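You operate a simulated robot arm through the tools that you are given. There is no shell and no other tool.

You are at the controls of a simulated robot arm. One attempt, no reset.

## Task
Form the Lot 95 coil to the size on the job card.
Fine: set the dial, lay it in the nest, bridge over, press down, bridge back; leave the other coil.

It is judged by the outcome, as a careful person would: the job done as asked, and still so three seconds after it is handed in. It fails if anything else is knocked over, pushed out of place, dropped, spilled or broken.

## Robot
A 7-joint arm with a two-finger parallel gripper, fixed in place. Base frame: the origin is on the floor under the middle of its stand, x ahead of it, y to its left, z up; the work surface is at about z = 78. Readings come in cm, rad, newtons and seconds.
With the tool pointing down near the work surface it reaches from about 44 to 92 cm from the base axis. Its first joint turns from -2.496 to 2.496 rad. Payload 3 kg.
Tool frame: the origin (TCP) lies between the finger pads and is the grasp point; the fingertips stand 3 cm ahead of it; z points along the fingers, y is the line along which they close. Largest opening 9.4 cm; finger width 2.8, thickness 1; the body of the gripper, 5 by 9.6 cm, starts 5.5 cm behind the TCP.
Orientation is that of the tool frame in the base frame, as [roll, pitch, yaw] about the fixed x, y, z axes, in that order (R = Rz(yaw) Ry(pitch) Rx(roll)). With the fingers straight down and closing along the base's y, the tool's x points along the base's -x, its y along +y and its z along -z.

## Interface
- The arm moves only by the tool move_arm. Its argument "commands" is a list of rows, each a list of 7 numbers: the shift along the base's x, y, z in mm, then the turn, a rotation vector about the base's x, y, z in rad, then the opening in per cent of the stroke, from 0 (shut) to 100 (fully open). In form: [[dx, dy, dz, ax, ay, az, claw], ...]. A call has 1 to 20 rows; each row shifts and turns the commanded pose from where the row before left it. Rows are played at 5 a second. More than 5 cm and 0.15 rad between two rows, or a gripper value outside its range, and nothing of the call is played. A pose out of reach is approached as far as the arm can. The call stops where the force on the tool passes 40 N (or 10 N more than at its start, if that is more) or the arm is blocked; 0.2 s more then pass. Each finger travels about 7.2 cm/s and halts on what it meets, pressing with about 35 N; the grip force reading is that of the motor and also rises with nothing between the fingers. The clock runs only during rows and for 0.2 s after the last one: add rows that do not move to give the fingers time. The reply holds the time, the measured pose of the TCP, the force on the tool along the base axes, the opening and the grip force, in the units named above and with some noise, with the torque about the TCP (base axes, N m) and any sound that the robot's microphone picked up.
- Cameras (640 x 400 px; columns grow to the right, rows downward): "scene" is fixed at [4.8, -65.07, 134.73]; the picture's right is [0.79, -0.61, 0.00], its down [-0.23, -0.29, -0.93] and it looks along [0.57, 0.73, -0.37] (base axes); focal length 313 px, centre (320, 200). "wrist" rides on the gripper at [7.6, 1.4, -10.2] in the tool frame; the picture's right is [-0.18, 0.98, 0.00], its down [-0.75, -0.14, -0.64] and it looks along [-0.63, -0.12, 0.77] (tool axes); focal length 243 px, centre (320, 200). There is no depth. A picture from a camera that has moved, and an enlarged one, comes with that camera's place and axes in the base frame and with its lens.
- get_image(camera): a new picture of that camera. It takes no simulated time.
- close_up(camera, box): a new picture of the part [left, top, right, bottom] of that camera's present view, enlarged. It takes no simulated time.
- job_done(): hands the job in; it is judged then, once.

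Places have to be worked out from the pictures, the camera data and where the tool is seen. Open the gripper and draw the arm clear of the work before you hand the job in, unless the task says otherwise.

The tools are called after ">>>" by a JSON object that holds its "op" and its "data". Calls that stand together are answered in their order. move_arm: Moves the arm, as the interface text tells. Its arguments: {"type":"object","properties":{"commands":{"type":"array","items":{"type":"array","items":{"type":"number"}}}},"required":["commands"]} The other tools are called the same way: get_image (camera) takes a picture; close_up (camera, box) takes an enlarged picture of a part of a camera's view; job_done () hands the job in.

At the start:

```text
time_s: 0.0
ee_pos: [68.76, 24.39, 113.83]
tool_rot: [3.141, 0.002, 3.141]
ft_force: [-0.9, 0.3, 0.1]
ft_torque: [0.03, -0.02, 0.0]
width: 9.4
finger_force: 0.0
```

scene: 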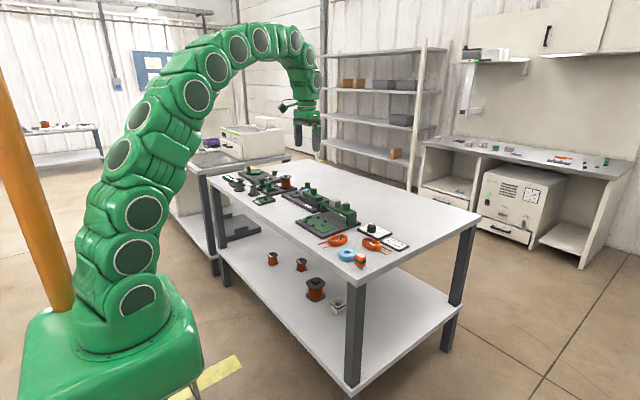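
wrist: 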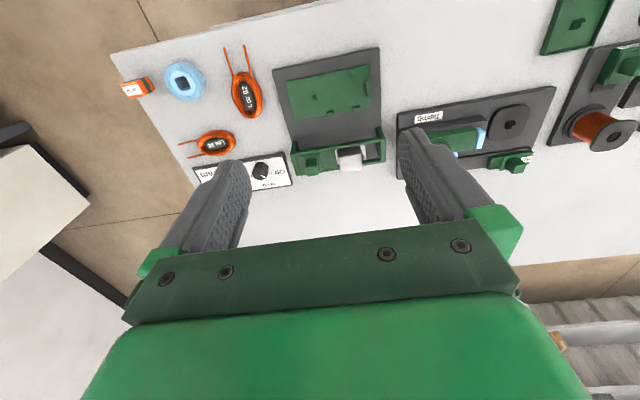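

I'll start by looking closely at the bench from both cameras to find the coils, the press, the dial and the job card.

>>> {"op": "close_up", "data": {"camera": "wrist", "box": [100, 30, 400, 220]}}

>>> {"op": "close_up", "data": {"camera": "scene", "box": [220, 150, 420, 275]}}

>>> {"op": "close_up", "data": {"camera": "scene", "box": [290, 190, 420, 271]}}

```text
2.11 times, centred on (250, 125) of wrist
camera zoom: at [61.3, 25.96, 124.11], right [0.18, 0.98, 0.0], down [0.75, -0.14, 0.64], along [0.63, -0.12, -0.77], focal length 511 px, centre (467, 358)
```

zoom: 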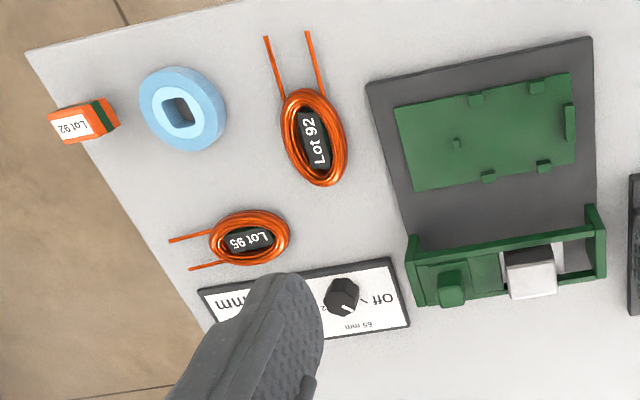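

```text
3.20 times, centred on (320, 212) of scene
camera zoom: at [4.8, -65.07, 134.73], right [0.79, -0.61, 0.0], down [-0.23, -0.29, -0.93], along [0.57, 0.73, -0.37], focal length 1002 px, centre (320, 160)
```

zoom: 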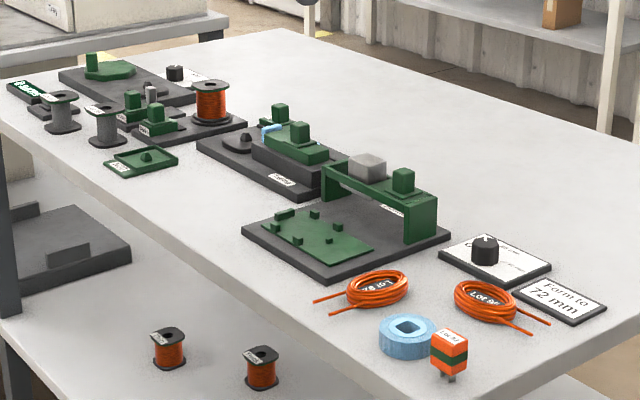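

```text
4.92 times, centred on (355, 230) of scene
camera zoom: at [4.8, -65.07, 134.73], right [0.79, -0.61, 0.0], down [-0.23, -0.29, -0.93], along [0.57, 0.73, -0.37], focal length 1542 px, centre (148, 50)
```

zoom: 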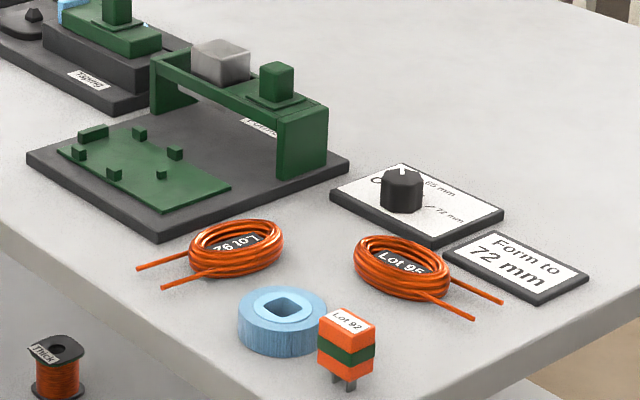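

The card reads "Form to 72 mm". The Lot 95 coil is near (79.5, 1) and the dial near (87, 8), with the former to its left. I'll move the camera over this area for a clearer view.

>>> {"op": "move_arm", "data": {"commands": [[-20, -30, 0, 0, 0, 0, 100], [-20, -40, 0, 0, 0, 0, 100], [-20, -40, -10, 0, 0, 0, 100], [-10, -30, -20, 0, 0, 0, 100], [0, 0, 0, 0, 0, 0, 100]]}}

>>> {"op": "get_image", "data": {"camera": "wrist"}}

```text
time_s: 1.2
ee_pos: [61.82, 10.24, 110.93]
tool_rot: [-3.14, -0.001, -3.141]
ft_force: [0.8, 0.2, -0.5]
ft_torque: [0.02, 0.03, 0.0]
width: 9.39
finger_force: 0.0
```

```text
taken
camera wrist: at [54.33, 11.88, 121.19], right [0.18, 0.98, 0.0], down [0.75, -0.14, 0.64], along [0.63, -0.12, -0.77], focal length 243 px, centre (320, 200)
```

wrist: 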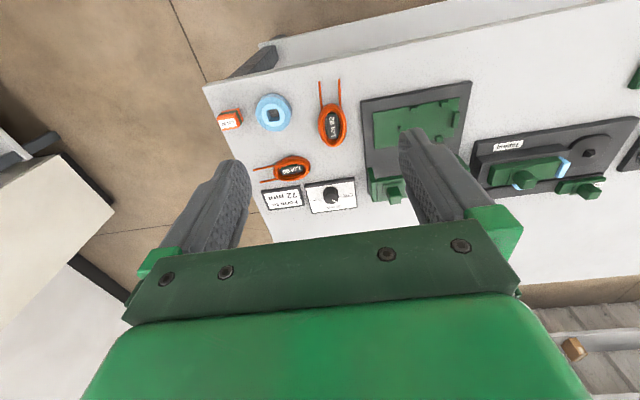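

The view is clear now. I'll enlarge the dial, the coils and the former.

>>> {"op": "close_up", "data": {"camera": "wrist", "box": [250, 70, 410, 220]}}

>>> {"op": "close_up", "data": {"camera": "wrist", "box": [350, 75, 480, 205]}}

>>> {"op": "close_up", "data": {"camera": "wrist", "box": [255, 150, 365, 220]}}

>>> {"op": "close_up", "data": {"camera": "scene", "box": [290, 195, 370, 245]}}

>>> {"op": "close_up", "data": {"camera": "scene", "box": [340, 215, 420, 265]}}

```text
2.67 times, centred on (330, 145) of wrist
camera zoom: at [54.33, 11.88, 121.19], right [0.18, 0.98, 0.0], down [0.75, -0.14, 0.64], along [0.63, -0.12, -0.77], focal length 647 px, centre (293, 347)
```

zoom: 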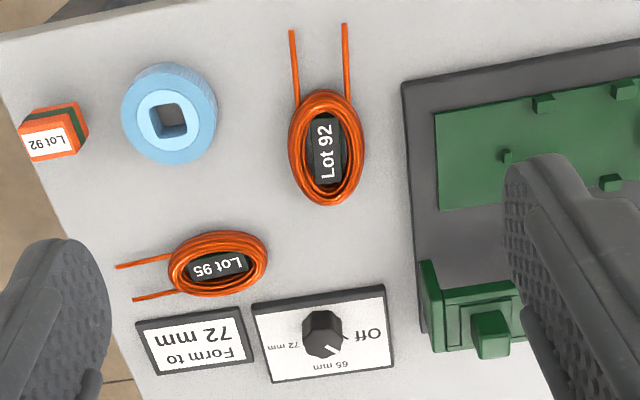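

```text
3.08 times, centred on (415, 140) of wrist
camera zoom: at [54.33, 11.88, 121.19], right [0.18, 0.98, 0.0], down [0.75, -0.14, 0.64], along [0.63, -0.12, -0.77], focal length 746 px, centre (28, 385)
```

zoom: 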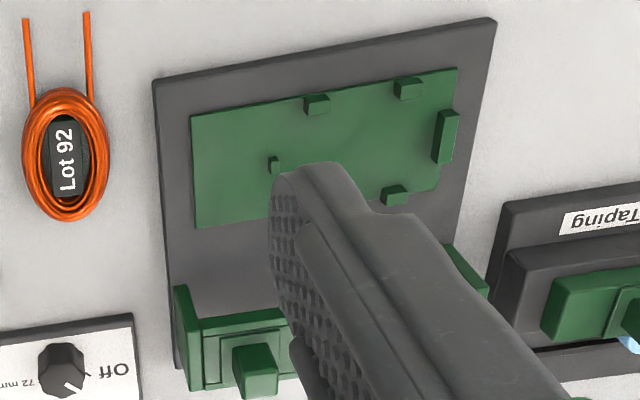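

```text
5.71 times, centred on (310, 185) of wrist
camera zoom: at [54.33, 11.88, 121.19], right [0.18, 0.98, 0.0], down [0.75, -0.14, 0.64], along [0.63, -0.12, -0.77], focal length 1386 px, centre (377, 286)
```

zoom: 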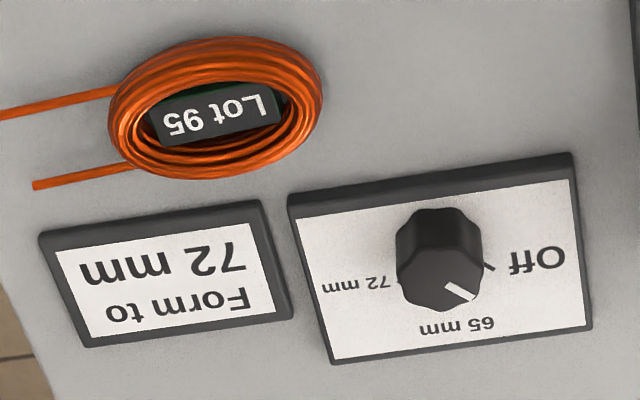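

```text
8.00 times, centred on (330, 220) of scene
camera zoom: at [4.8, -65.07, 134.73], right [0.79, -0.61, 0.0], down [-0.23, -0.29, -0.93], along [0.57, 0.73, -0.37], focal length 2505 px, centre (240, 40)
```

zoom: 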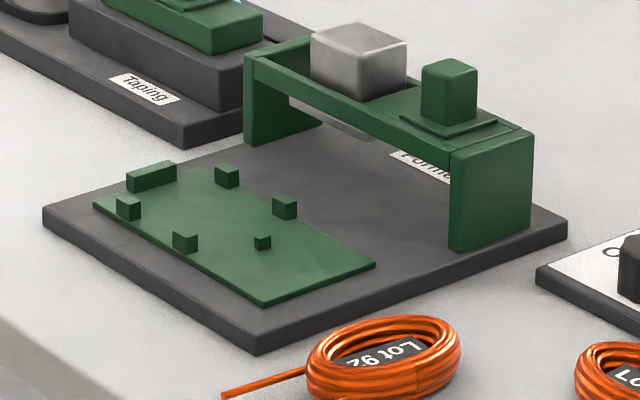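

```text
8.00 times, centred on (380, 240) of scene
camera zoom: at [4.8, -65.07, 134.73], right [0.79, -0.61, 0.0], down [-0.23, -0.29, -0.93], along [0.57, 0.73, -0.37], focal length 2505 px, centre (-160, -120)
```

zoom: 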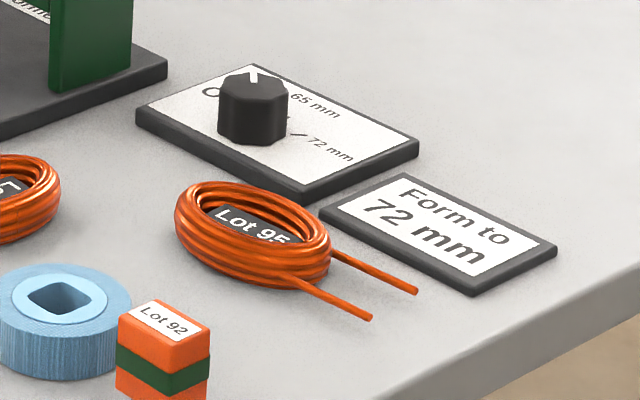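

The dial's marks are Off, 65 and 72, and its pointer seems to sit between Off and 65. I'll bring the camera closer to read it properly, keeping the fingers above everything.

>>> {"op": "move_arm", "data": {"commands": [[30, 0, -40, 0, 0, 0, 100], [30, 0, -40, 0, 0, 0, 100], [30, 0, -40, 0, 0, 0, 100], [23, 0, -30, 0, 0, 0, 100], [0, 0, 0, 0, 0, 0, 100], [0, 0, 0, 0, 0, 0, 100]]}}

>>> {"op": "get_image", "data": {"camera": "wrist"}}

>>> {"op": "close_up", "data": {"camera": "wrist", "box": [240, 130, 400, 260]}}

```text
time_s: 2.6
ee_pos: [73.09, 10.47, 95.74]
tool_rot: [3.14, 0.0, 3.141]
ft_force: [-0.4, 0.0, -0.4]
ft_torque: [0.0, 0.02, 0.01]
width: 9.41
finger_force: 0.1
```

```text
taken
camera wrist: at [65.67, 12.04, 106.07], right [0.18, 0.98, 0.0], down [0.75, -0.14, 0.64], along [0.63, -0.12, -0.77], focal length 243 px, centre (320, 200)
```

wrist: 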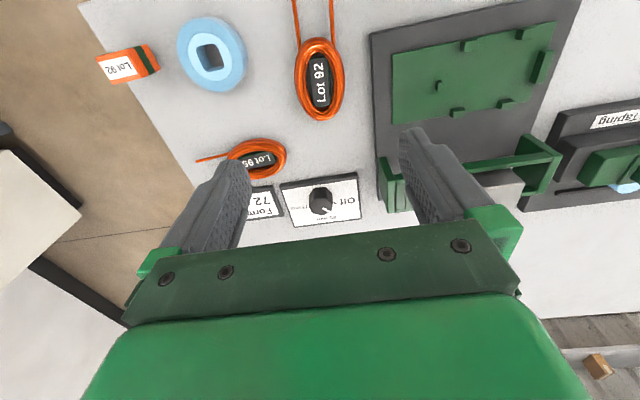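

```text
3.08 times, centred on (320, 195) of wrist
camera zoom: at [65.67, 12.04, 106.07], right [0.18, 0.98, 0.0], down [0.75, -0.14, 0.64], along [0.63, -0.12, -0.77], focal length 746 px, centre (320, 215)
```

zoom: 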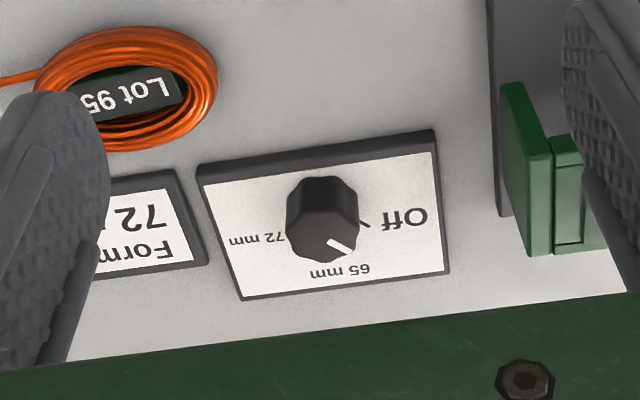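

Readings put the dial knob at about (87.1, 8.2) with its top near z 81.4. The pointer is at Off (about +45°), and the 72 tick is about −50° from +x. Next I'll look at the former and the nest from above.

>>> {"op": "move_arm", "data": {"commands": [[-30, 40, 30, 0, 0, 0, 100], [-30, 40, 20, 0, 0, 0, 100], [-20, 40, 0, 0, 0, 0, 100], [-10, 20, 0, 0, 0, 0, 100], [0, 0, 0, 0, 0, 0, 100]]}}

>>> {"op": "get_image", "data": {"camera": "wrist"}}

>>> {"op": "close_up", "data": {"camera": "wrist", "box": [210, 50, 430, 240]}}

```text
refused: row 1 steps farther than a row can; nothing moved
```

```text
taken
camera wrist: at [65.67, 12.04, 106.07], right [0.18, 0.98, 0.0], down [0.75, -0.14, 0.64], along [0.63, -0.12, -0.77], focal length 243 px, centre (320, 200)
```

wrist: 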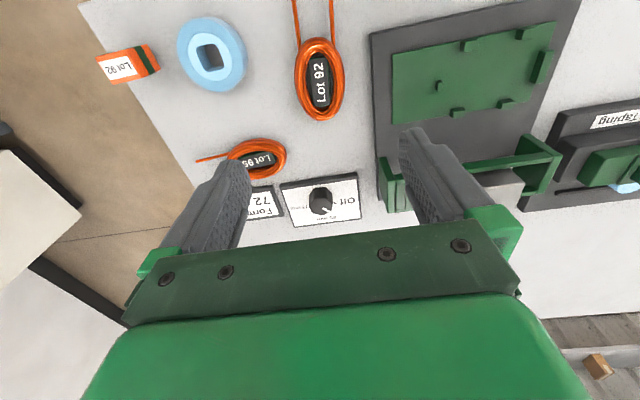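

```text
2.11 times, centred on (320, 145) of wrist
camera zoom: at [65.67, 12.04, 106.07], right [0.18, 0.98, 0.0], down [0.75, -0.14, 0.64], along [0.63, -0.12, -0.77], focal length 511 px, centre (320, 316)
```

zoom: 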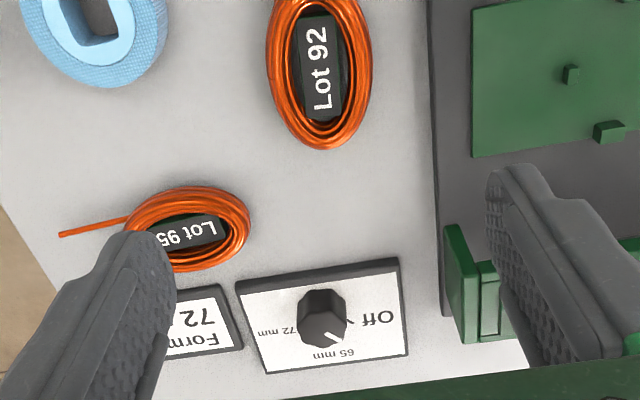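

That row exceeded the 5 cm step limit, so nothing moved. I'll repeat the move in smaller steps.

>>> {"op": "move_arm", "data": {"commands": [[-20, 20, 30, 0, 0, 0, 100], [-25, 30, 20, 0, 0, 0, 100], [-25, 35, 0, 0, 0, 0, 100], [-20, 35, 0, 0, 0, 0, 100], [0, 20, 0, 0, 0, 0, 100], [0, 0, 0, 0, 0, 0, 100]]}}

>>> {"op": "get_image", "data": {"camera": "wrist"}}

>>> {"op": "close_up", "data": {"camera": "wrist", "box": [210, 50, 430, 240]}}

```text
time_s: 4.0
ee_pos: [64.14, 24.74, 100.87]
tool_rot: [-3.141, 0.001, 3.14]
ft_force: [0.4, -0.7, 0.4]
ft_torque: [-0.01, -0.02, -0.01]
width: 9.4
finger_force: 0.1
```

```text
taken
camera wrist: at [56.61, 26.21, 111.13], right [0.18, 0.98, 0.0], down [0.75, -0.14, 0.64], along [0.63, -0.12, -0.77], focal length 243 px, centre (320, 200)
```

wrist: 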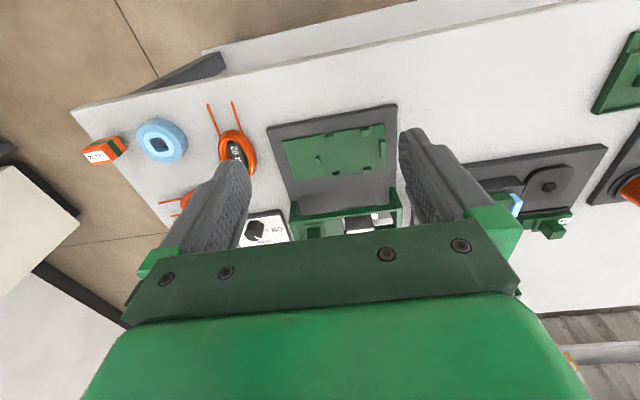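

```text
2.11 times, centred on (320, 145) of wrist
camera zoom: at [56.61, 26.21, 111.13], right [0.18, 0.98, 0.0], down [0.75, -0.14, 0.64], along [0.63, -0.12, -0.77], focal length 511 px, centre (320, 316)
```

zoom: 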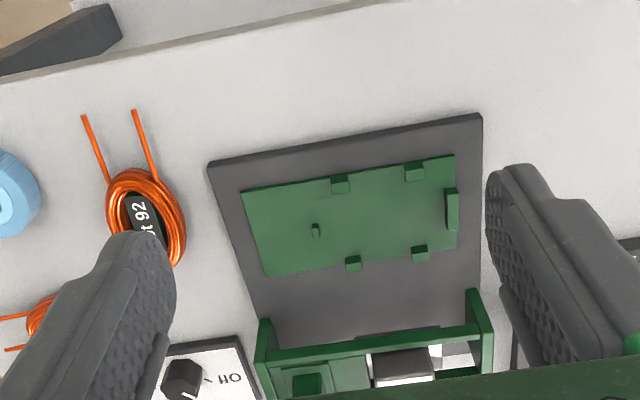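

I'll magnify the nest pegs and the bridge for their positions.

>>> {"op": "close_up", "data": {"camera": "wrist", "box": [265, 95, 405, 185]}}

>>> {"op": "close_up", "data": {"camera": "wrist", "box": [270, 160, 420, 245]}}

>>> {"op": "close_up", "data": {"camera": "scene", "box": [295, 190, 365, 235]}}

```text
4.44 times, centred on (335, 140) of wrist
camera zoom: at [56.61, 26.21, 111.13], right [0.18, 0.98, 0.0], down [0.75, -0.14, 0.64], along [0.63, -0.12, -0.77], focal length 1078 px, centre (253, 467)
```

zoom: 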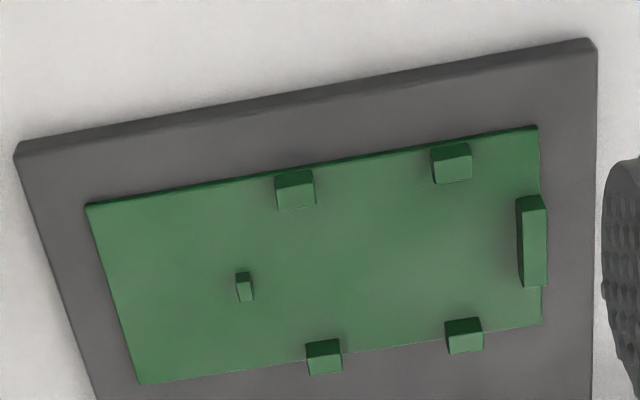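

```text
4.27 times, centred on (345, 202) of wrist
camera zoom: at [56.61, 26.21, 111.13], right [0.18, 0.98, 0.0], down [0.75, -0.14, 0.64], along [0.63, -0.12, -0.77], focal length 1035 px, centre (213, 189)
```

zoom: 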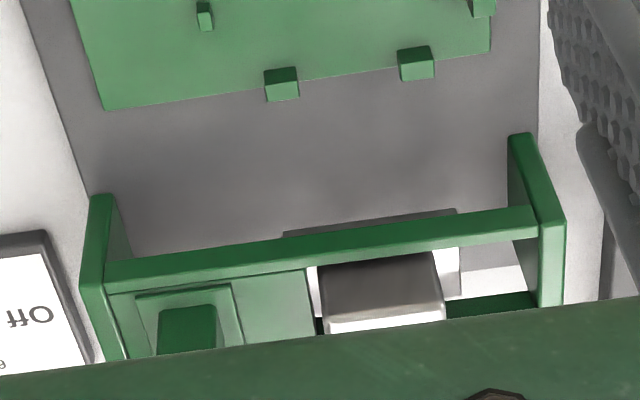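

```text
8.89 times, centred on (330, 212) of scene
camera zoom: at [4.8, -65.07, 134.73], right [0.79, -0.61, 0.0], down [-0.23, -0.29, -0.93], along [0.57, 0.73, -0.37], focal length 2784 px, centre (231, 89)
```

zoom: 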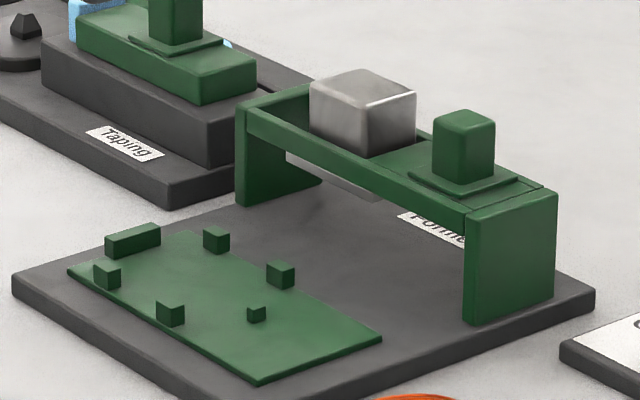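

The former's base spans roughly x 69–88 and y 16–33, with the bridge parked at the far end. I'll do the dial first: moving above it, pre-rotated about +45° so the −95° turn stays centred in the wrist's range.

>>> {"op": "move_arm", "data": {"commands": [[38, -27, 0, 0, 0, 0.131, 100], [38, -27, 0, 0, 0, 0.131, 100], [38, -27, 0, 0, 0, 0.131, 80], [38, -27, 0, 0, 0, 0.131, 60], [38, -27, 0, 0, 0, 0.131, 60], [38, -27, 0, 0, 0, 0.13, 60], [3.5, -2.4, 0, 0, 0, 0, 60], [0, 0, 0, 0, 0, 0, 60]]}}

>>> {"op": "get_image", "data": {"camera": "wrist"}}

>>> {"op": "get_image", "data": {"camera": "scene"}}

```text
time_s: 5.8
ee_pos: [87.1, 7.79, 100.93]
tool_rot: [3.141, -0.001, -2.354]
ft_force: [-0.3, 0.2, -0.1]
ft_torque: [0.02, 0.02, 0.03]
width: 5.63
finger_force: 0.1
```

```text
taken
camera wrist: at [80.86, 3.64, 111.17], right [-0.57, 0.82, 0.0], down [0.63, 0.43, 0.64], along [0.53, 0.36, -0.77], focal length 243 px, centre (320, 200)
```

wrist: 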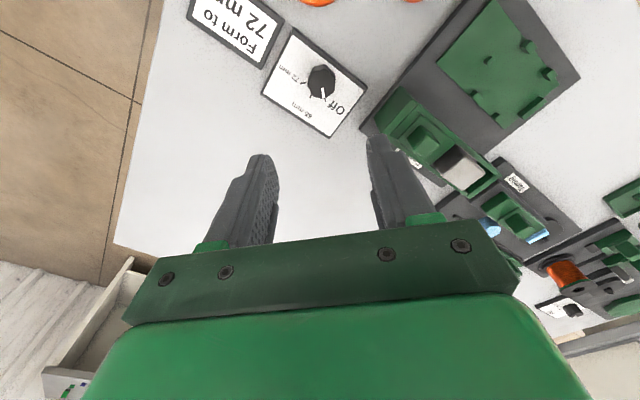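

```text
taken
```

scene: 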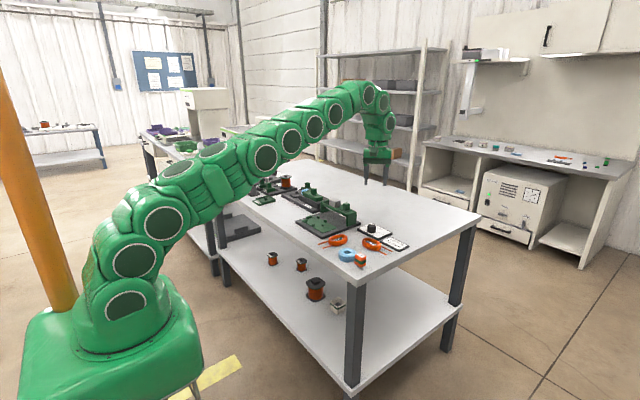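

I'll enlarge the dial from this angle.

>>> {"op": "close_up", "data": {"camera": "wrist", "box": [255, 25, 375, 145]}}

>>> {"op": "close_up", "data": {"camera": "wrist", "box": [285, 50, 355, 115]}}

```text
3.33 times, centred on (315, 85) of wrist
camera zoom: at [80.86, 3.64, 111.17], right [-0.57, 0.82, 0.0], down [0.63, 0.43, 0.64], along [0.53, 0.36, -0.77], focal length 809 px, centre (337, 583)
```

zoom: 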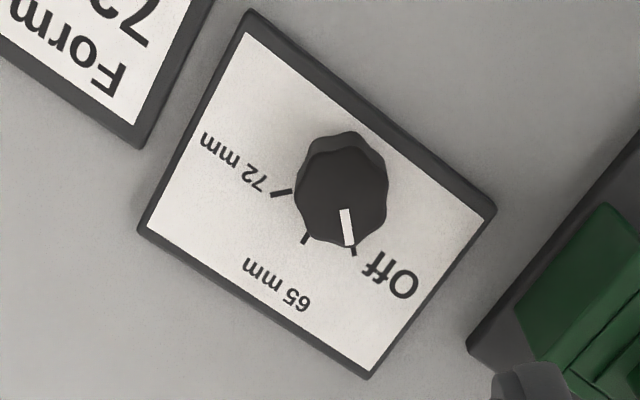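

```text
6.15 times, centred on (320, 82) of wrist
camera zoom: at [80.86, 3.64, 111.17], right [-0.57, 0.82, 0.0], down [0.63, 0.43, 0.64], along [0.53, 0.36, -0.77], focal length 1493 px, centre (320, 923)
```

zoom: 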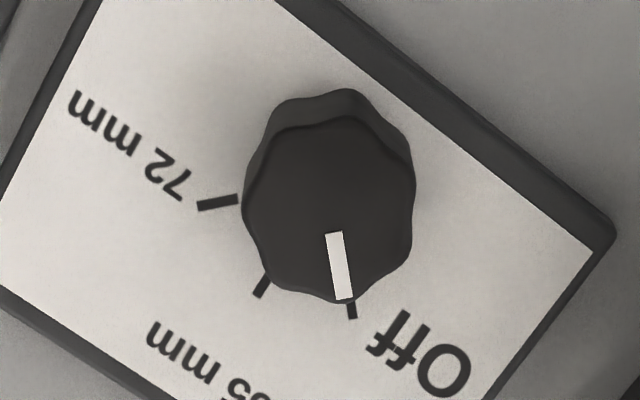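

From this angle the ticks work out at +45° (Off), 0° (65) and −45° (72), with the knob centred near (87.1, 8.15). I'll centre on it and go down with the tips just above the panel.

>>> {"op": "move_arm", "data": {"commands": [[0, 3.5, -40, 0, 0, 0, 60], [0, 0, -40, 0, 0, 0, 60], [0, 0, -40, 0, 0, 0, 60], [0, 0, -20, 0, 0, 0, 60], [0, 0, 0, 0, 0, 0, 60], [0, 0, 0, 0, 0, 0, 60]]}}

>>> {"op": "get_image", "data": {"camera": "wrist"}}

```text
time_s: 7.2
ee_pos: [87.2, 8.28, 86.82]
tool_rot: [-3.141, 0.001, -2.356]
ft_force: [0.2, 0.3, 0.2]
ft_torque: [-0.03, -0.03, 0.02]
width: 5.68
finger_force: 0.1
```

```text
taken
camera wrist: at [80.97, 4.01, 97.16], right [-0.57, 0.82, 0.0], down [0.63, 0.43, 0.64], along [0.53, 0.36, -0.77], focal length 243 px, centre (320, 200)
```

wrist: 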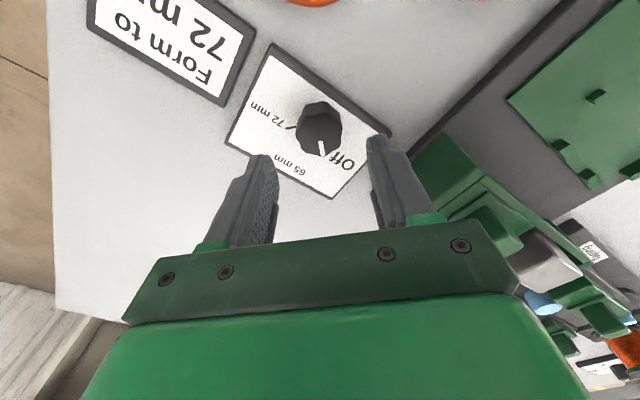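

I'll check alignment close in before descending further.

>>> {"op": "close_up", "data": {"camera": "wrist", "box": [270, 80, 380, 180]}}

>>> {"op": "close_up", "data": {"camera": "scene", "box": [330, 200, 420, 260]}}

```text
4.00 times, centred on (325, 130) of wrist
camera zoom: at [80.97, 4.01, 97.16], right [-0.57, 0.82, 0.0], down [0.63, 0.43, 0.64], along [0.53, 0.36, -0.77], focal length 970 px, centre (300, 480)
```

zoom: 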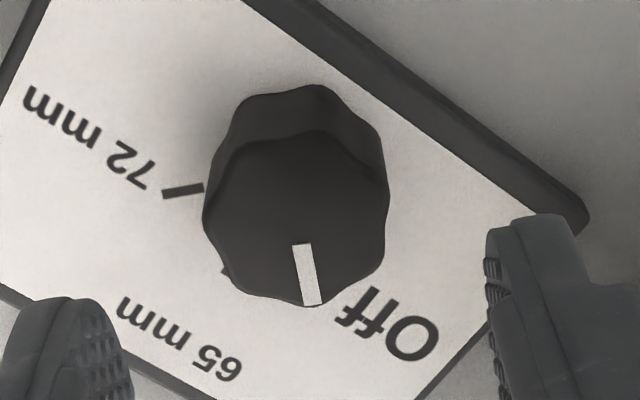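

```text
6.67 times, centred on (375, 230) of scene
camera zoom: at [4.8, -65.07, 134.73], right [0.79, -0.61, 0.0], down [-0.23, -0.29, -0.93], along [0.57, 0.73, -0.37], focal length 2088 px, centre (-47, 0)
```

zoom: 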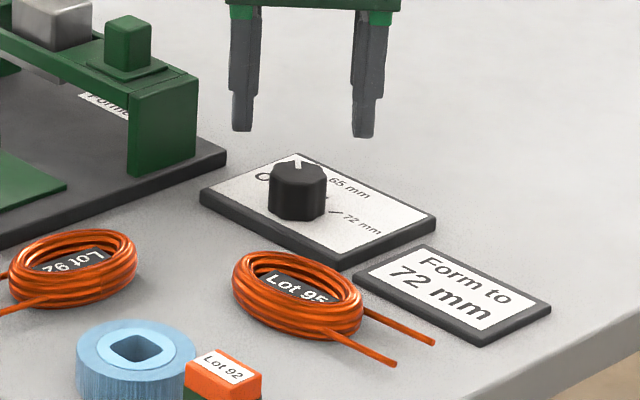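

The knob centre works out at (87.1, 8.13) with its top at about z 81.25. I'll nudge to centre, lower the tips to about z 79.5, and close on it.

>>> {"op": "move_arm", "data": {"commands": [[-1, -1.5, -20, 0, 0, 0, 60], [0, 0, -15, 0, 0, 0, 60], [0, 0, -7, 0, 0, 0, 60], [0, 0, 0, 0, 0, 0, 60]]}}

>>> {"op": "get_image", "data": {"camera": "wrist"}}

>>> {"op": "close_up", "data": {"camera": "scene", "box": [340, 200, 420, 255]}}

```text
time_s: 8.2
ee_pos: [87.14, 8.13, 82.58]
tool_rot: [3.14, 0.001, -2.356]
ft_force: [0.5, -0.9, -0.6]
ft_torque: [-0.01, -0.01, 0.01]
width: 5.61
finger_force: 0.0
```

```text
taken
camera wrist: at [80.92, 3.89, 92.89], right [-0.57, 0.82, 0.0], down [0.63, 0.43, 0.64], along [0.53, 0.36, -0.77], focal length 243 px, centre (320, 200)
```

wrist: 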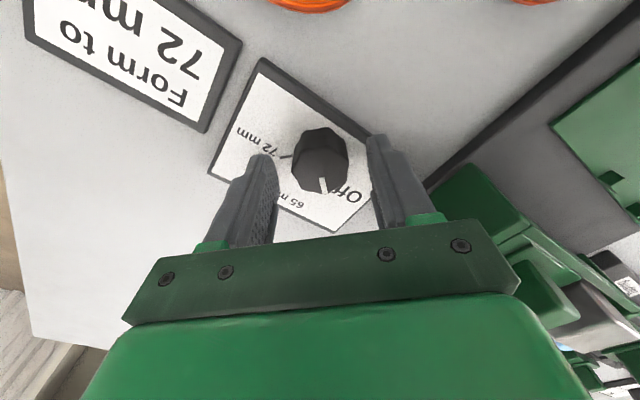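

```text
7.27 times, centred on (380, 228) of scene
camera zoom: at [4.8, -65.07, 134.73], right [0.79, -0.61, 0.0], down [-0.23, -0.29, -0.93], along [0.57, 0.73, -0.37], focal length 2278 px, centre (-116, 0)
```

zoom: 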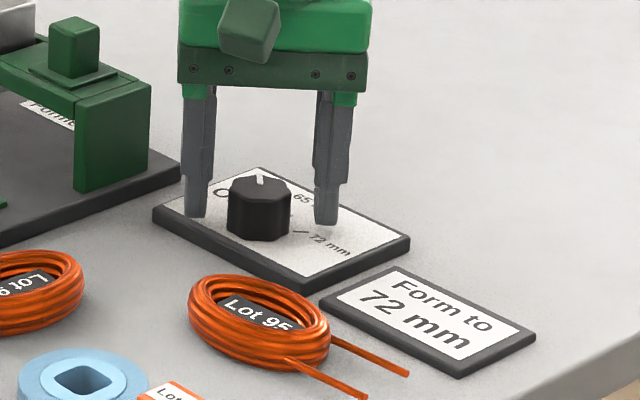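

The fingers straddle the knob cleanly with no contact force, so I'll close on it.

>>> {"op": "move_arm", "data": {"commands": [[0, 0, 0, 0, 0, 0, 45], [0, 0, 0, 0, 0, 0, 30], [0, 0, 0, 0, 0, 0, 22], [0, 0, 0, 0, 0, 0, 22], [0, 0, 0, 0, 0, 0, 22]]}}

>>> {"op": "get_image", "data": {"camera": "wrist"}}

```text
time_s: 9.4
ee_pos: [87.24, 8.27, 82.67]
tool_rot: [3.141, 0.0, -2.353]
ft_force: [-11.9, 9.2, -0.9]
ft_torque: [-0.16, -0.03, -0.06]
width: 3.17
finger_force: 45.2
```

```text
taken
camera wrist: at [80.89, 3.95, 92.9], right [-0.57, 0.82, 0.0], down [0.63, 0.43, 0.64], along [0.53, 0.36, -0.77], focal length 243 px, centre (320, 200)
```

wrist: 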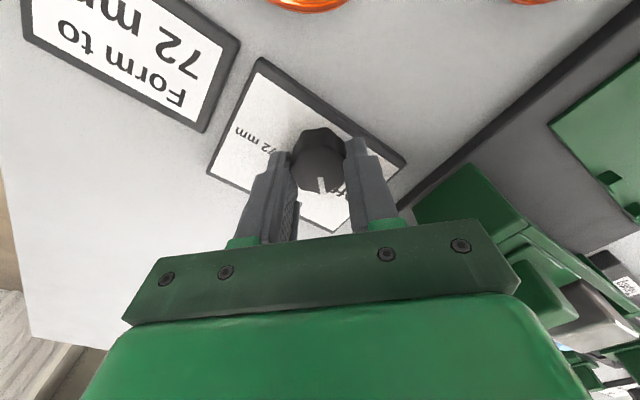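

Gripped at 3.17 cm wide, but there's about a 15 N side load, so the tool is slightly off-centre along the closing line. I'll shift a little to relieve it.

>>> {"op": "move_arm", "data": {"commands": [[-0.7, 0.7, 0, 0, 0, 0, 22], [0, 0, 0, 0, 0, 0, 22]]}}

```text
time_s: 10.0
ee_pos: [87.18, 8.24, 82.65]
tool_rot: [-3.141, -0.001, -2.355]
ft_force: [8.3, 7.1, -8.8]
ft_torque: [0.58, -0.08, 0.0]
width: 3.14
finger_force: 44.4
```

The residual load is modest. I'll start turning clockwise in small increments and watch the forces.

>>> {"op": "move_arm", "data": {"commands": [[0, 0, 0, 0, 0, -0.08, 22], [0, 0, 0, 0, 0, -0.08, 22], [0, 0, 0, 0, 0, -0.08, 22], [0, 0, 0, 0, 0, -0.08, 22]]}}

>>> {"op": "close_up", "data": {"camera": "scene", "box": [340, 200, 420, 255]}}

>>> {"op": "close_up", "data": {"camera": "wrist", "box": [200, 50, 420, 240]}}

```text
time_s: 11.0
ee_pos: [87.27, 8.22, 82.59]
tool_rot: [-3.14, 0.002, -2.678]
ft_force: [31.1, -2.5, -15.2]
ft_torque: [0.32, -0.6, 0.08]
width: 3.15
finger_force: 44.9
```

```text
7.27 times, centred on (380, 228) of scene
camera zoom: at [4.8, -65.07, 134.73], right [0.79, -0.61, 0.0], down [-0.23, -0.29, -0.93], along [0.57, 0.73, -0.37], focal length 2278 px, centre (-116, 0)
```

zoom: 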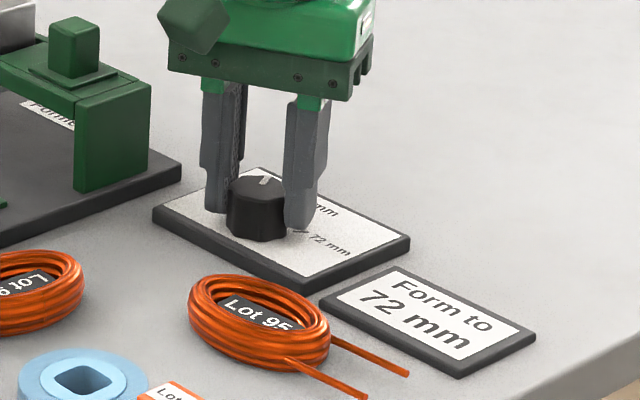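

```text
2.11 times, centred on (310, 145) of wrist
camera zoom: at [79.85, 6.15, 92.89], right [-0.28, 0.96, 0.0], down [0.74, 0.21, 0.64], along [0.62, 0.18, -0.77], focal length 511 px, centre (341, 316)
```

zoom: 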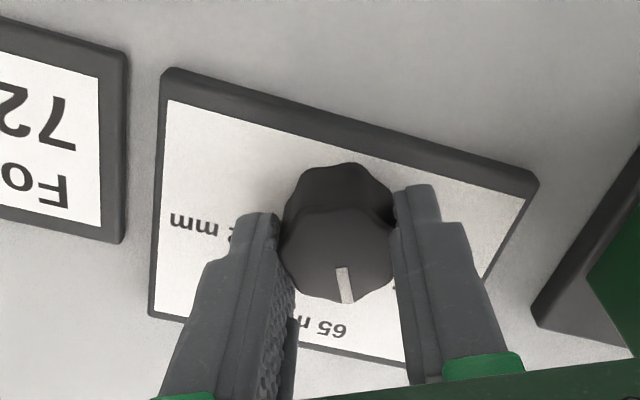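

The knob follows the gripper. There's a 31 N pull in +x, so I'll ease the tool about 1 mm that way before continuing.

>>> {"op": "move_arm", "data": {"commands": [[0.5, 0, -0.2, 0, 0, 0, 22], [0.4, 0, -0.2, 0, 0, 0, 22], [0, 0, 0, 0, 0, 0, 22]]}}

```text
time_s: 11.8
ee_pos: [87.23, 8.14, 82.49]
tool_rot: [-3.14, 0.0, -2.674]
ft_force: [24.4, -15.8, 1.5]
ft_torque: [-0.18, 0.04, 0.1]
width: 3.18
finger_force: 45.3
```

>>> {"op": "move_arm", "data": {"commands": [[0.4, -0.4, 0, 0, 0, 0, 22], [0.3, -0.3, 0, 0, 0, 0, 22], [0, 0, 0, 0, 0, 0, 22]]}}

```text
time_s: 12.6
ee_pos: [87.13, 8.16, 82.63]
tool_rot: [-3.141, 0.0, -2.675]
ft_force: [2.3, -13.9, 14.0]
ft_torque: [-0.93, 0.23, 0.06]
width: 3.14
finger_force: 44.4
```

The side load has dropped, so I'll continue the turn.

>>> {"op": "move_arm", "data": {"commands": [[0, -0.2, 0.1, 0, 0, -0.08, 22], [0, -0.2, 0.1, 0, 0, -0.08, 22], [0, 0, 0, 0, 0, -0.08, 22], [0, 0, 0, 0, 0, -0.08, 22], [0, 0, 0, 0, 0, 0, 22]]}}

```text
time_s: 13.8
ee_pos: [87.23, 8.13, 82.58]
tool_rot: [-3.14, 0.0, -2.997]
ft_force: [5.4, -14.9, -3.1]
ft_torque: [0.08, -0.24, 0.0]
width: 3.18
finger_force: 45.3
```

Forces are moderate. I've turned about 0.64 rad of 1.57, so I'll keep going.

>>> {"op": "move_arm", "data": {"commands": [[0, -0.2, 0, 0, 0, -0.08, 22], [0, -0.2, 0, 0, 0, -0.08, 22], [0, 0, 0, 0, 0, -0.08, 22], [0, 0, 0, 0, 0, -0.08, 22], [0, 0, 0, 0, 0, 0, 22]]}}

>>> {"op": "close_up", "data": {"camera": "wrist", "box": [200, 50, 420, 240]}}

```text
time_s: 15.0
ee_pos: [87.15, 7.95, 82.62]
tool_rot: [-3.139, 0.0, 2.966]
ft_force: [-31.4, -23.8, 10.4]
ft_torque: [-0.31, 1.12, 0.08]
width: 3.17
finger_force: 45.4
```

```text
2.11 times, centred on (310, 145) of wrist
camera zoom: at [80.11, 10.86, 92.91], right [0.35, 0.94, 0.0], down [0.72, -0.27, 0.64], along [0.6, -0.23, -0.77], focal length 511 px, centre (341, 316)
```

zoom: 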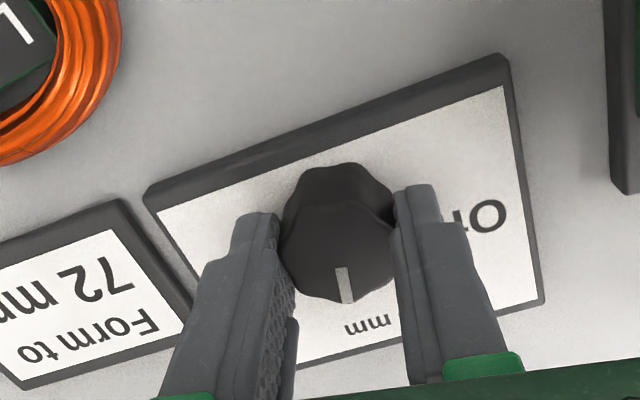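

The load has swung to about −31/−24 N, so I'll ease the tool in that direction to unload it.

>>> {"op": "move_arm", "data": {"commands": [[-0.4, -0.3, 0.1, 0, 0, 0, 22], [-0.4, -0.3, 0, 0, 0, 0, 22], [0, 0, 0, 0, 0, 0, 22]]}}

```text
time_s: 15.8
ee_pos: [87.21, 8.03, 82.69]
tool_rot: [-3.141, 0.0, 2.967]
ft_force: [-12.9, -23.9, -5.2]
ft_torque: [-0.21, -0.18, 0.06]
width: 3.16
finger_force: 45.1
```

>>> {"op": "move_arm", "data": {"commands": [[-0.3, -0.4, 0, 0, 0, -0.08, 22], [-0.1, -0.4, 0, 0, 0, -0.08, 22], [0, 0, 0, 0, 0, -0.08, 22], [0, 0, 0, 0, 0, 0, 22]]}}

```text
time_s: 16.8
ee_pos: [87.29, 7.88, 82.63]
tool_rot: [3.141, 0.003, 2.729]
ft_force: [22.0, -15.5, -20.4]
ft_torque: [-0.77, -0.45, 0.04]
width: 3.16
finger_force: 44.8
```

I've turned about 1.20 rad, with 0.37 to go. I'll relieve the load slightly and finish the turn.

>>> {"op": "move_arm", "data": {"commands": [[0.4, -0.2, -0.3, 0, 0, 0, 22], [0.2, -0.2, 0, 0, 0, -0.08, 22], [0, 0, 0, 0, 0, -0.08, 22], [0, 0, 0, 0, 0, 0, 22]]}}

```text
time_s: 17.8
ee_pos: [87.15, 7.93, 82.66]
tool_rot: [-3.141, 0.0, 2.568]
ft_force: [14.2, -5.1, -12.7]
ft_torque: [-0.54, -0.31, -0.01]
width: 3.16
finger_force: 45.3
```

>>> {"op": "move_arm", "data": {"commands": [[0.2, 0, -0.2, 0, 0, -0.08, 22], [0.1, 0, 0, 0, 0, -0.08, 22], [0, 0, 0, 0, 0, -0.05, 22], [0, 0, 0, 0, 0, 0, 22]]}}

>>> {"op": "get_image", "data": {"camera": "wrist"}}

>>> {"op": "close_up", "data": {"camera": "wrist", "box": [230, 80, 410, 240]}}

>>> {"op": "close_up", "data": {"camera": "scene", "box": [340, 200, 420, 255]}}

```text
time_s: 18.8
ee_pos: [87.17, 7.91, 82.52]
tool_rot: [-3.141, -0.001, 2.358]
ft_force: [-6.5, -6.3, 2.7]
ft_torque: [0.4, 0.21, 0.58]
width: 3.15
finger_force: 45.2
```

```text
taken
camera wrist: at [82.9, 14.37, 92.9], right [0.82, 0.57, 0.0], down [0.43, -0.63, 0.64], along [0.36, -0.53, -0.77], focal length 243 px, centre (320, 200)
```

wrist: 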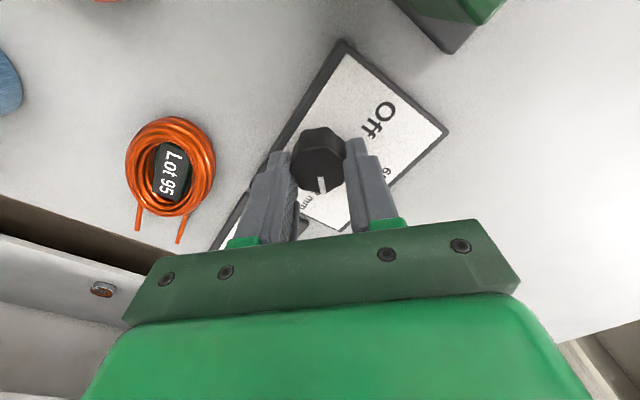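

```text
2.50 times, centred on (320, 160) of wrist
camera zoom: at [82.9, 14.37, 92.9], right [0.82, 0.57, 0.0], down [0.43, -0.63, 0.64], along [0.36, -0.53, -0.77], focal length 606 px, centre (320, 300)
```

zoom: 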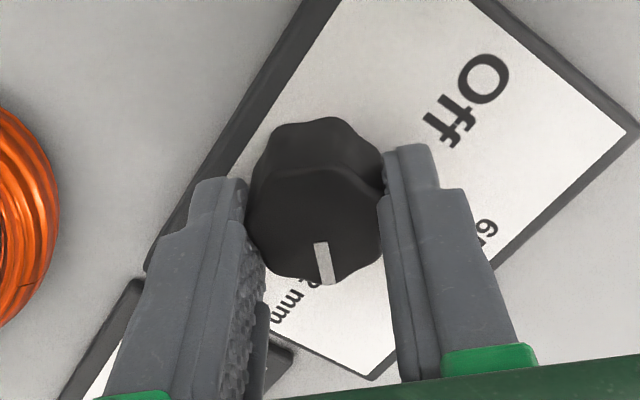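

```text
7.27 times, centred on (380, 228) of scene
camera zoom: at [4.8, -65.07, 134.73], right [0.79, -0.61, 0.0], down [-0.23, -0.29, -0.93], along [0.57, 0.73, -0.37], focal length 2278 px, centre (-116, 0)
```

zoom: 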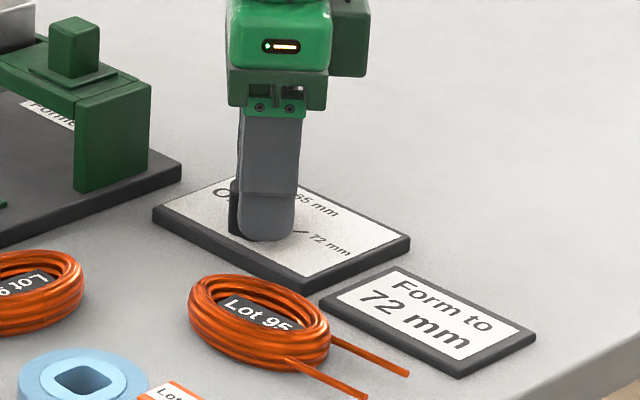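

The torque about z rose to 0.58 N·m, so the knob seems to have reached its stop at 72. I'll release and lift to check the pointer.

>>> {"op": "move_arm", "data": {"commands": [[0, 0, 0, 0, 0, 0, 35], [0, 0, 0, 0, 0, 0, 60], [0, 0, 0, 0, 0, 0, 60], [0, 0, 30, 0, 0, 0, 60], [0, 0, 40, 0, 0, 0, 60], [0, 0, 40, 0, 0, 0, 60], [0, 0, 40, 0, 0, 0, 60], [0, 0, 0, 0, 0, 0, 60]]}}

>>> {"op": "get_image", "data": {"camera": "wrist"}}

>>> {"op": "close_up", "data": {"camera": "wrist", "box": [260, 25, 380, 145]}}

>>> {"op": "close_up", "data": {"camera": "scene", "box": [340, 200, 420, 255]}}

```text
time_s: 20.6
ee_pos: [87.02, 7.95, 97.59]
tool_rot: [-3.141, 0.0, 2.358]
ft_force: [0.0, 0.0, 0.4]
ft_torque: [-0.03, 0.01, 0.0]
width: 5.66
finger_force: 0.0
```

```text
taken
camera wrist: at [82.77, 14.51, 107.92], right [0.82, 0.57, 0.0], down [0.44, -0.63, 0.64], along [0.36, -0.53, -0.77], focal length 243 px, centre (320, 200)
```

wrist: 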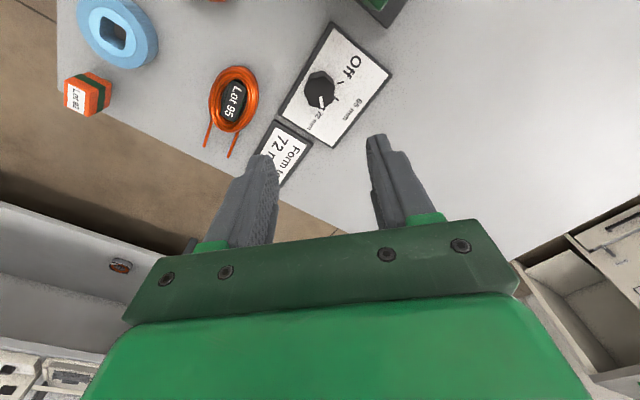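

```text
3.33 times, centred on (320, 85) of wrist
camera zoom: at [82.77, 14.51, 107.92], right [0.82, 0.57, 0.0], down [0.44, -0.63, 0.64], along [0.36, -0.53, -0.77], focal length 809 px, centre (320, 583)
```

zoom: 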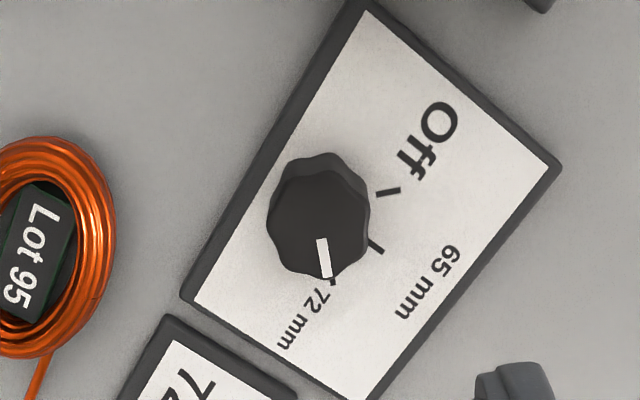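

```text
7.27 times, centred on (380, 228) of scene
camera zoom: at [4.8, -65.07, 134.73], right [0.79, -0.61, 0.0], down [-0.23, -0.29, -0.93], along [0.57, 0.73, -0.37], focal length 2278 px, centre (-116, 0)
```

zoom: 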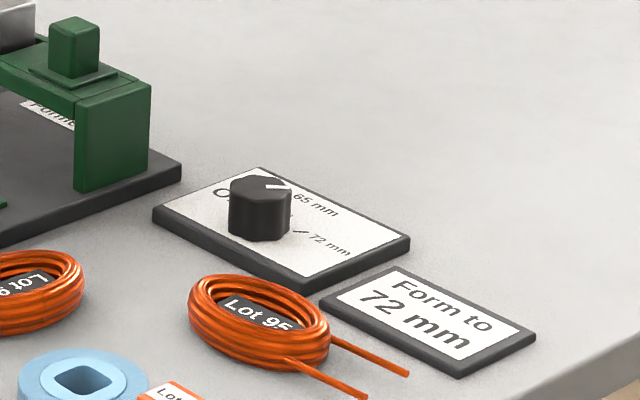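

The pointer measures about −44°, right on the 72 tick, so the dial is set. Next is the Lot 95 coil, near (79.6, 1.2): I'll go above it with the fingers turned to close along x, which is also how they fit between the nest pegs.

>>> {"op": "move_arm", "data": {"commands": [[-12, -11, 10, 0, 0, -0.131, 80], [-12, -11, 10, 0, 0, -0.131, 90], [-12, -11, 0, 0, 0, -0.131, 90], [-12, -11, 0, 0, 0, -0.131, 90], [-13, -11, 0, 0, 0, -0.131, 90], [-13, -12, 0, 0, 0, -0.131, 90], [0, 0, 0, 0, 0, 0, 90], [0, 0, 0, 0, 0, 0, 90]]}}

>>> {"op": "get_image", "data": {"camera": "wrist"}}

>>> {"op": "close_up", "data": {"camera": "wrist", "box": [240, 10, 400, 160]}}

```text
time_s: 22.4
ee_pos: [79.88, 1.34, 99.59]
tool_rot: [3.141, 0.0, 1.572]
ft_force: [0.7, -0.7, 0.3]
ft_torque: [0.01, 0.02, -0.01]
width: 8.44
finger_force: 0.0
```

```text
taken
camera wrist: at [81.38, 9.06, 109.85], right [0.98, -0.18, 0.0], down [-0.14, -0.75, 0.64], along [-0.12, -0.63, -0.77], focal length 243 px, centre (320, 200)
```

wrist: 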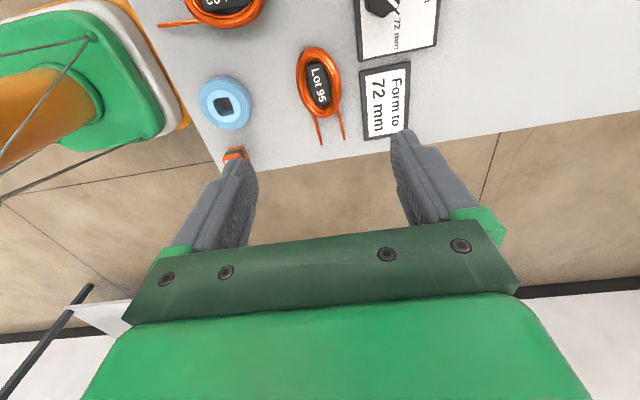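

```text
2.67 times, centred on (320, 85) of wrist
camera zoom: at [81.38, 9.06, 109.85], right [0.98, -0.18, 0.0], down [-0.14, -0.75, 0.64], along [-0.12, -0.63, -0.77], focal length 647 px, centre (320, 507)
```

zoom: 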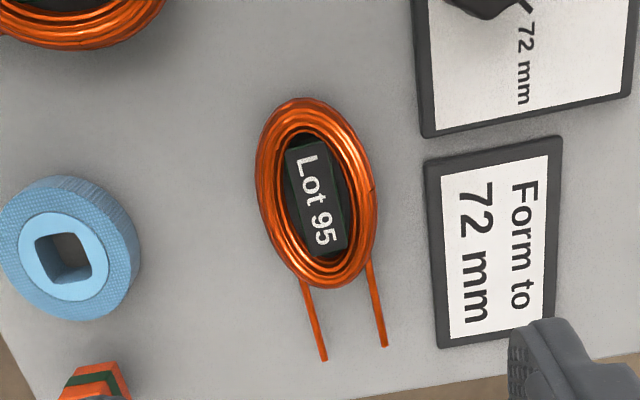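

The coil is about 8.0 × 5.1 cm, centred near (79.85, 1.25) and rotated about 3° CCW. The job card's edge is at x≈84.7, so I'll narrow the opening to 72% before descending.

>>> {"op": "move_arm", "data": {"commands": [[0, -1, -40, 0, 0, 0.055, 72], [0, 0, -40, 0, 0, 0, 72], [0, 0, -40, 0, 0, 0, 72], [0, 0, -20, 0, 0, 0, 72], [0, 0, 0, 0, 0, 0, 72], [0, 0, 0, 0, 0, 0, 72]]}}

>>> {"op": "get_image", "data": {"camera": "wrist"}}

>>> {"op": "close_up", "data": {"camera": "scene", "box": [320, 190, 430, 270]}}

```text
time_s: 23.8
ee_pos: [79.81, 1.07, 85.63]
tool_rot: [-3.14, -0.001, 1.627]
ft_force: [-0.3, 0.4, 0.0]
ft_torque: [0.02, -0.03, -0.03]
width: 6.77
finger_force: 0.1
```

```text
taken
camera wrist: at [80.87, 8.88, 95.89], right [0.99, -0.13, 0.0], down [-0.1, -0.76, 0.64], along [-0.08, -0.64, -0.77], focal length 243 px, centre (320, 200)
```

wrist: 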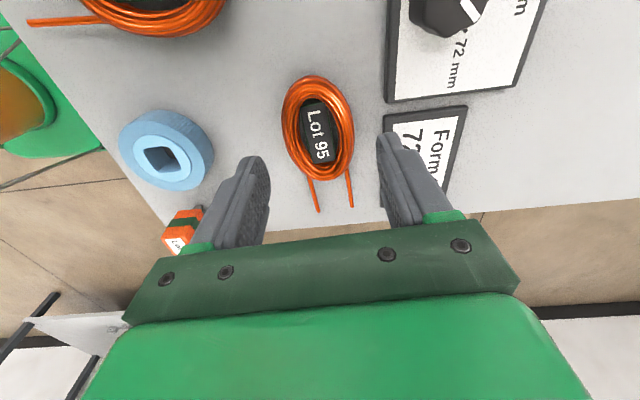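

```text
5.00 times, centred on (375, 230) of scene
camera zoom: at [4.8, -65.07, 134.73], right [0.79, -0.61, 0.0], down [-0.23, -0.29, -0.93], along [0.57, 0.73, -0.37], focal length 1566 px, centre (45, 50)
```

zoom: 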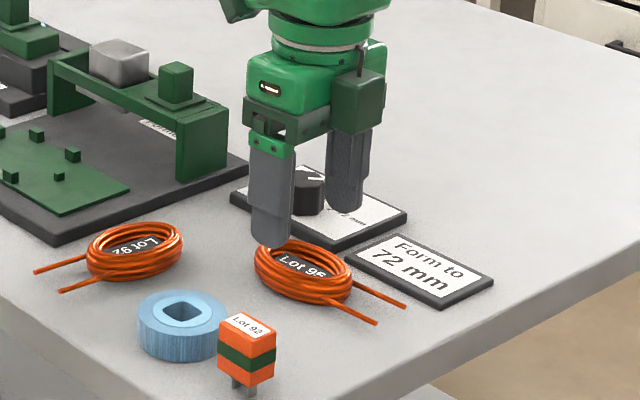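

Coil is centred between the fingers within about 1 mm. I'll lower until the fingertips sit just above the table.

>>> {"op": "move_arm", "data": {"commands": [[0.8, 0.8, -20, 0, 0, 0, 72], [0, 0, -15, 0, 0, 0, 72], [0, 0, -6, 0, 0, 0, 72], [0, 0, 0, 0, 0, 0, 72], [0, 0, 0, 0, 0, 0, 72]]}}

>>> {"op": "get_image", "data": {"camera": "wrist"}}

>>> {"op": "close_up", "data": {"camera": "scene", "box": [340, 205, 420, 265]}}

```text
time_s: 25.0
ee_pos: [79.91, 1.07, 81.57]
tool_rot: [3.14, 0.001, 1.627]
ft_force: [0.0, -0.1, 0.6]
ft_torque: [0.02, -0.01, 0.0]
width: 6.78
finger_force: 0.1
```

```text
taken
camera wrist: at [81.01, 9.0, 91.84], right [0.99, -0.13, 0.0], down [-0.1, -0.76, 0.64], along [-0.08, -0.64, -0.77], focal length 243 px, centre (320, 200)
```

wrist: 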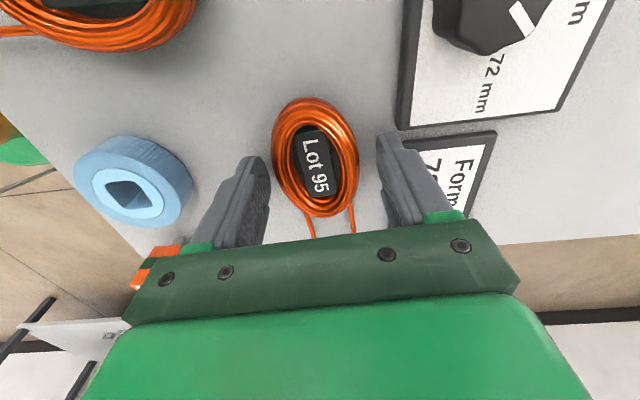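

```text
6.67 times, centred on (380, 235) of scene
camera zoom: at [4.8, -65.07, 134.73], right [0.79, -0.61, 0.0], down [-0.23, -0.29, -0.93], along [0.57, 0.73, -0.37], focal length 2088 px, centre (-80, -33)
```

zoom: 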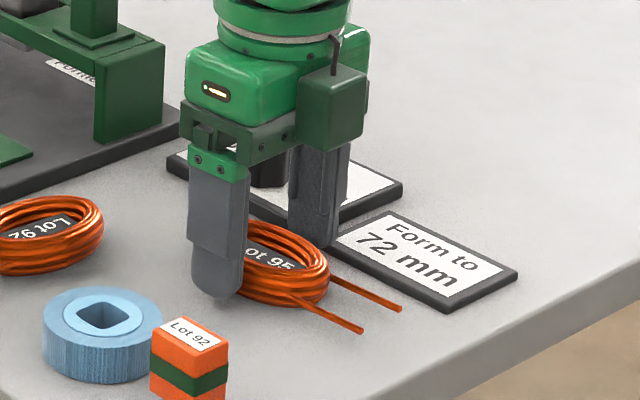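

The fingers are straddling the coil cleanly. I'll go 2 mm lower and close gently on it.

>>> {"op": "move_arm", "data": {"commands": [[0, 0, -2, 0, 0, 0, 72], [0, 0, 0, 0, 0, 0, 64], [0, 0, 0, 0, 0, 0, 56], [0, 0, 0, 0, 0, 0, 50], [0, 0, 0, 0, 0, 0, 46], [0, 0, 0, 0, 0, 0, 46]]}}

>>> {"op": "get_image", "data": {"camera": "wrist"}}

```text
time_s: 26.4
ee_pos: [80.03, 1.18, 81.35]
tool_rot: [-3.141, -0.001, 1.627]
ft_force: [1.1, 0.1, 0.8]
ft_torque: [0.01, -0.02, -0.04]
width: 4.94
finger_force: 35.5
```

```text
taken
camera wrist: at [81.03, 8.99, 91.6], right [0.99, -0.13, 0.0], down [-0.1, -0.76, 0.64], along [-0.08, -0.64, -0.77], focal length 243 px, centre (320, 200)
```

wrist: 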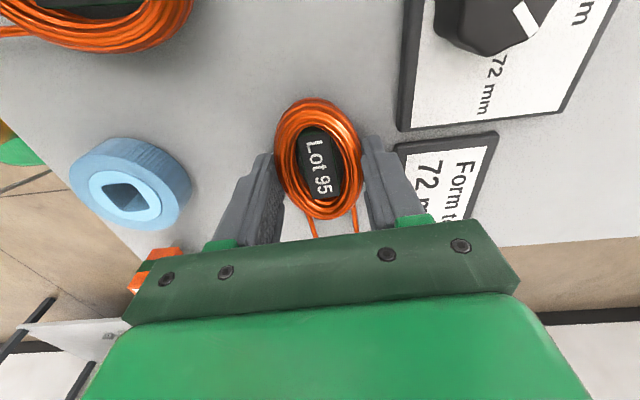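

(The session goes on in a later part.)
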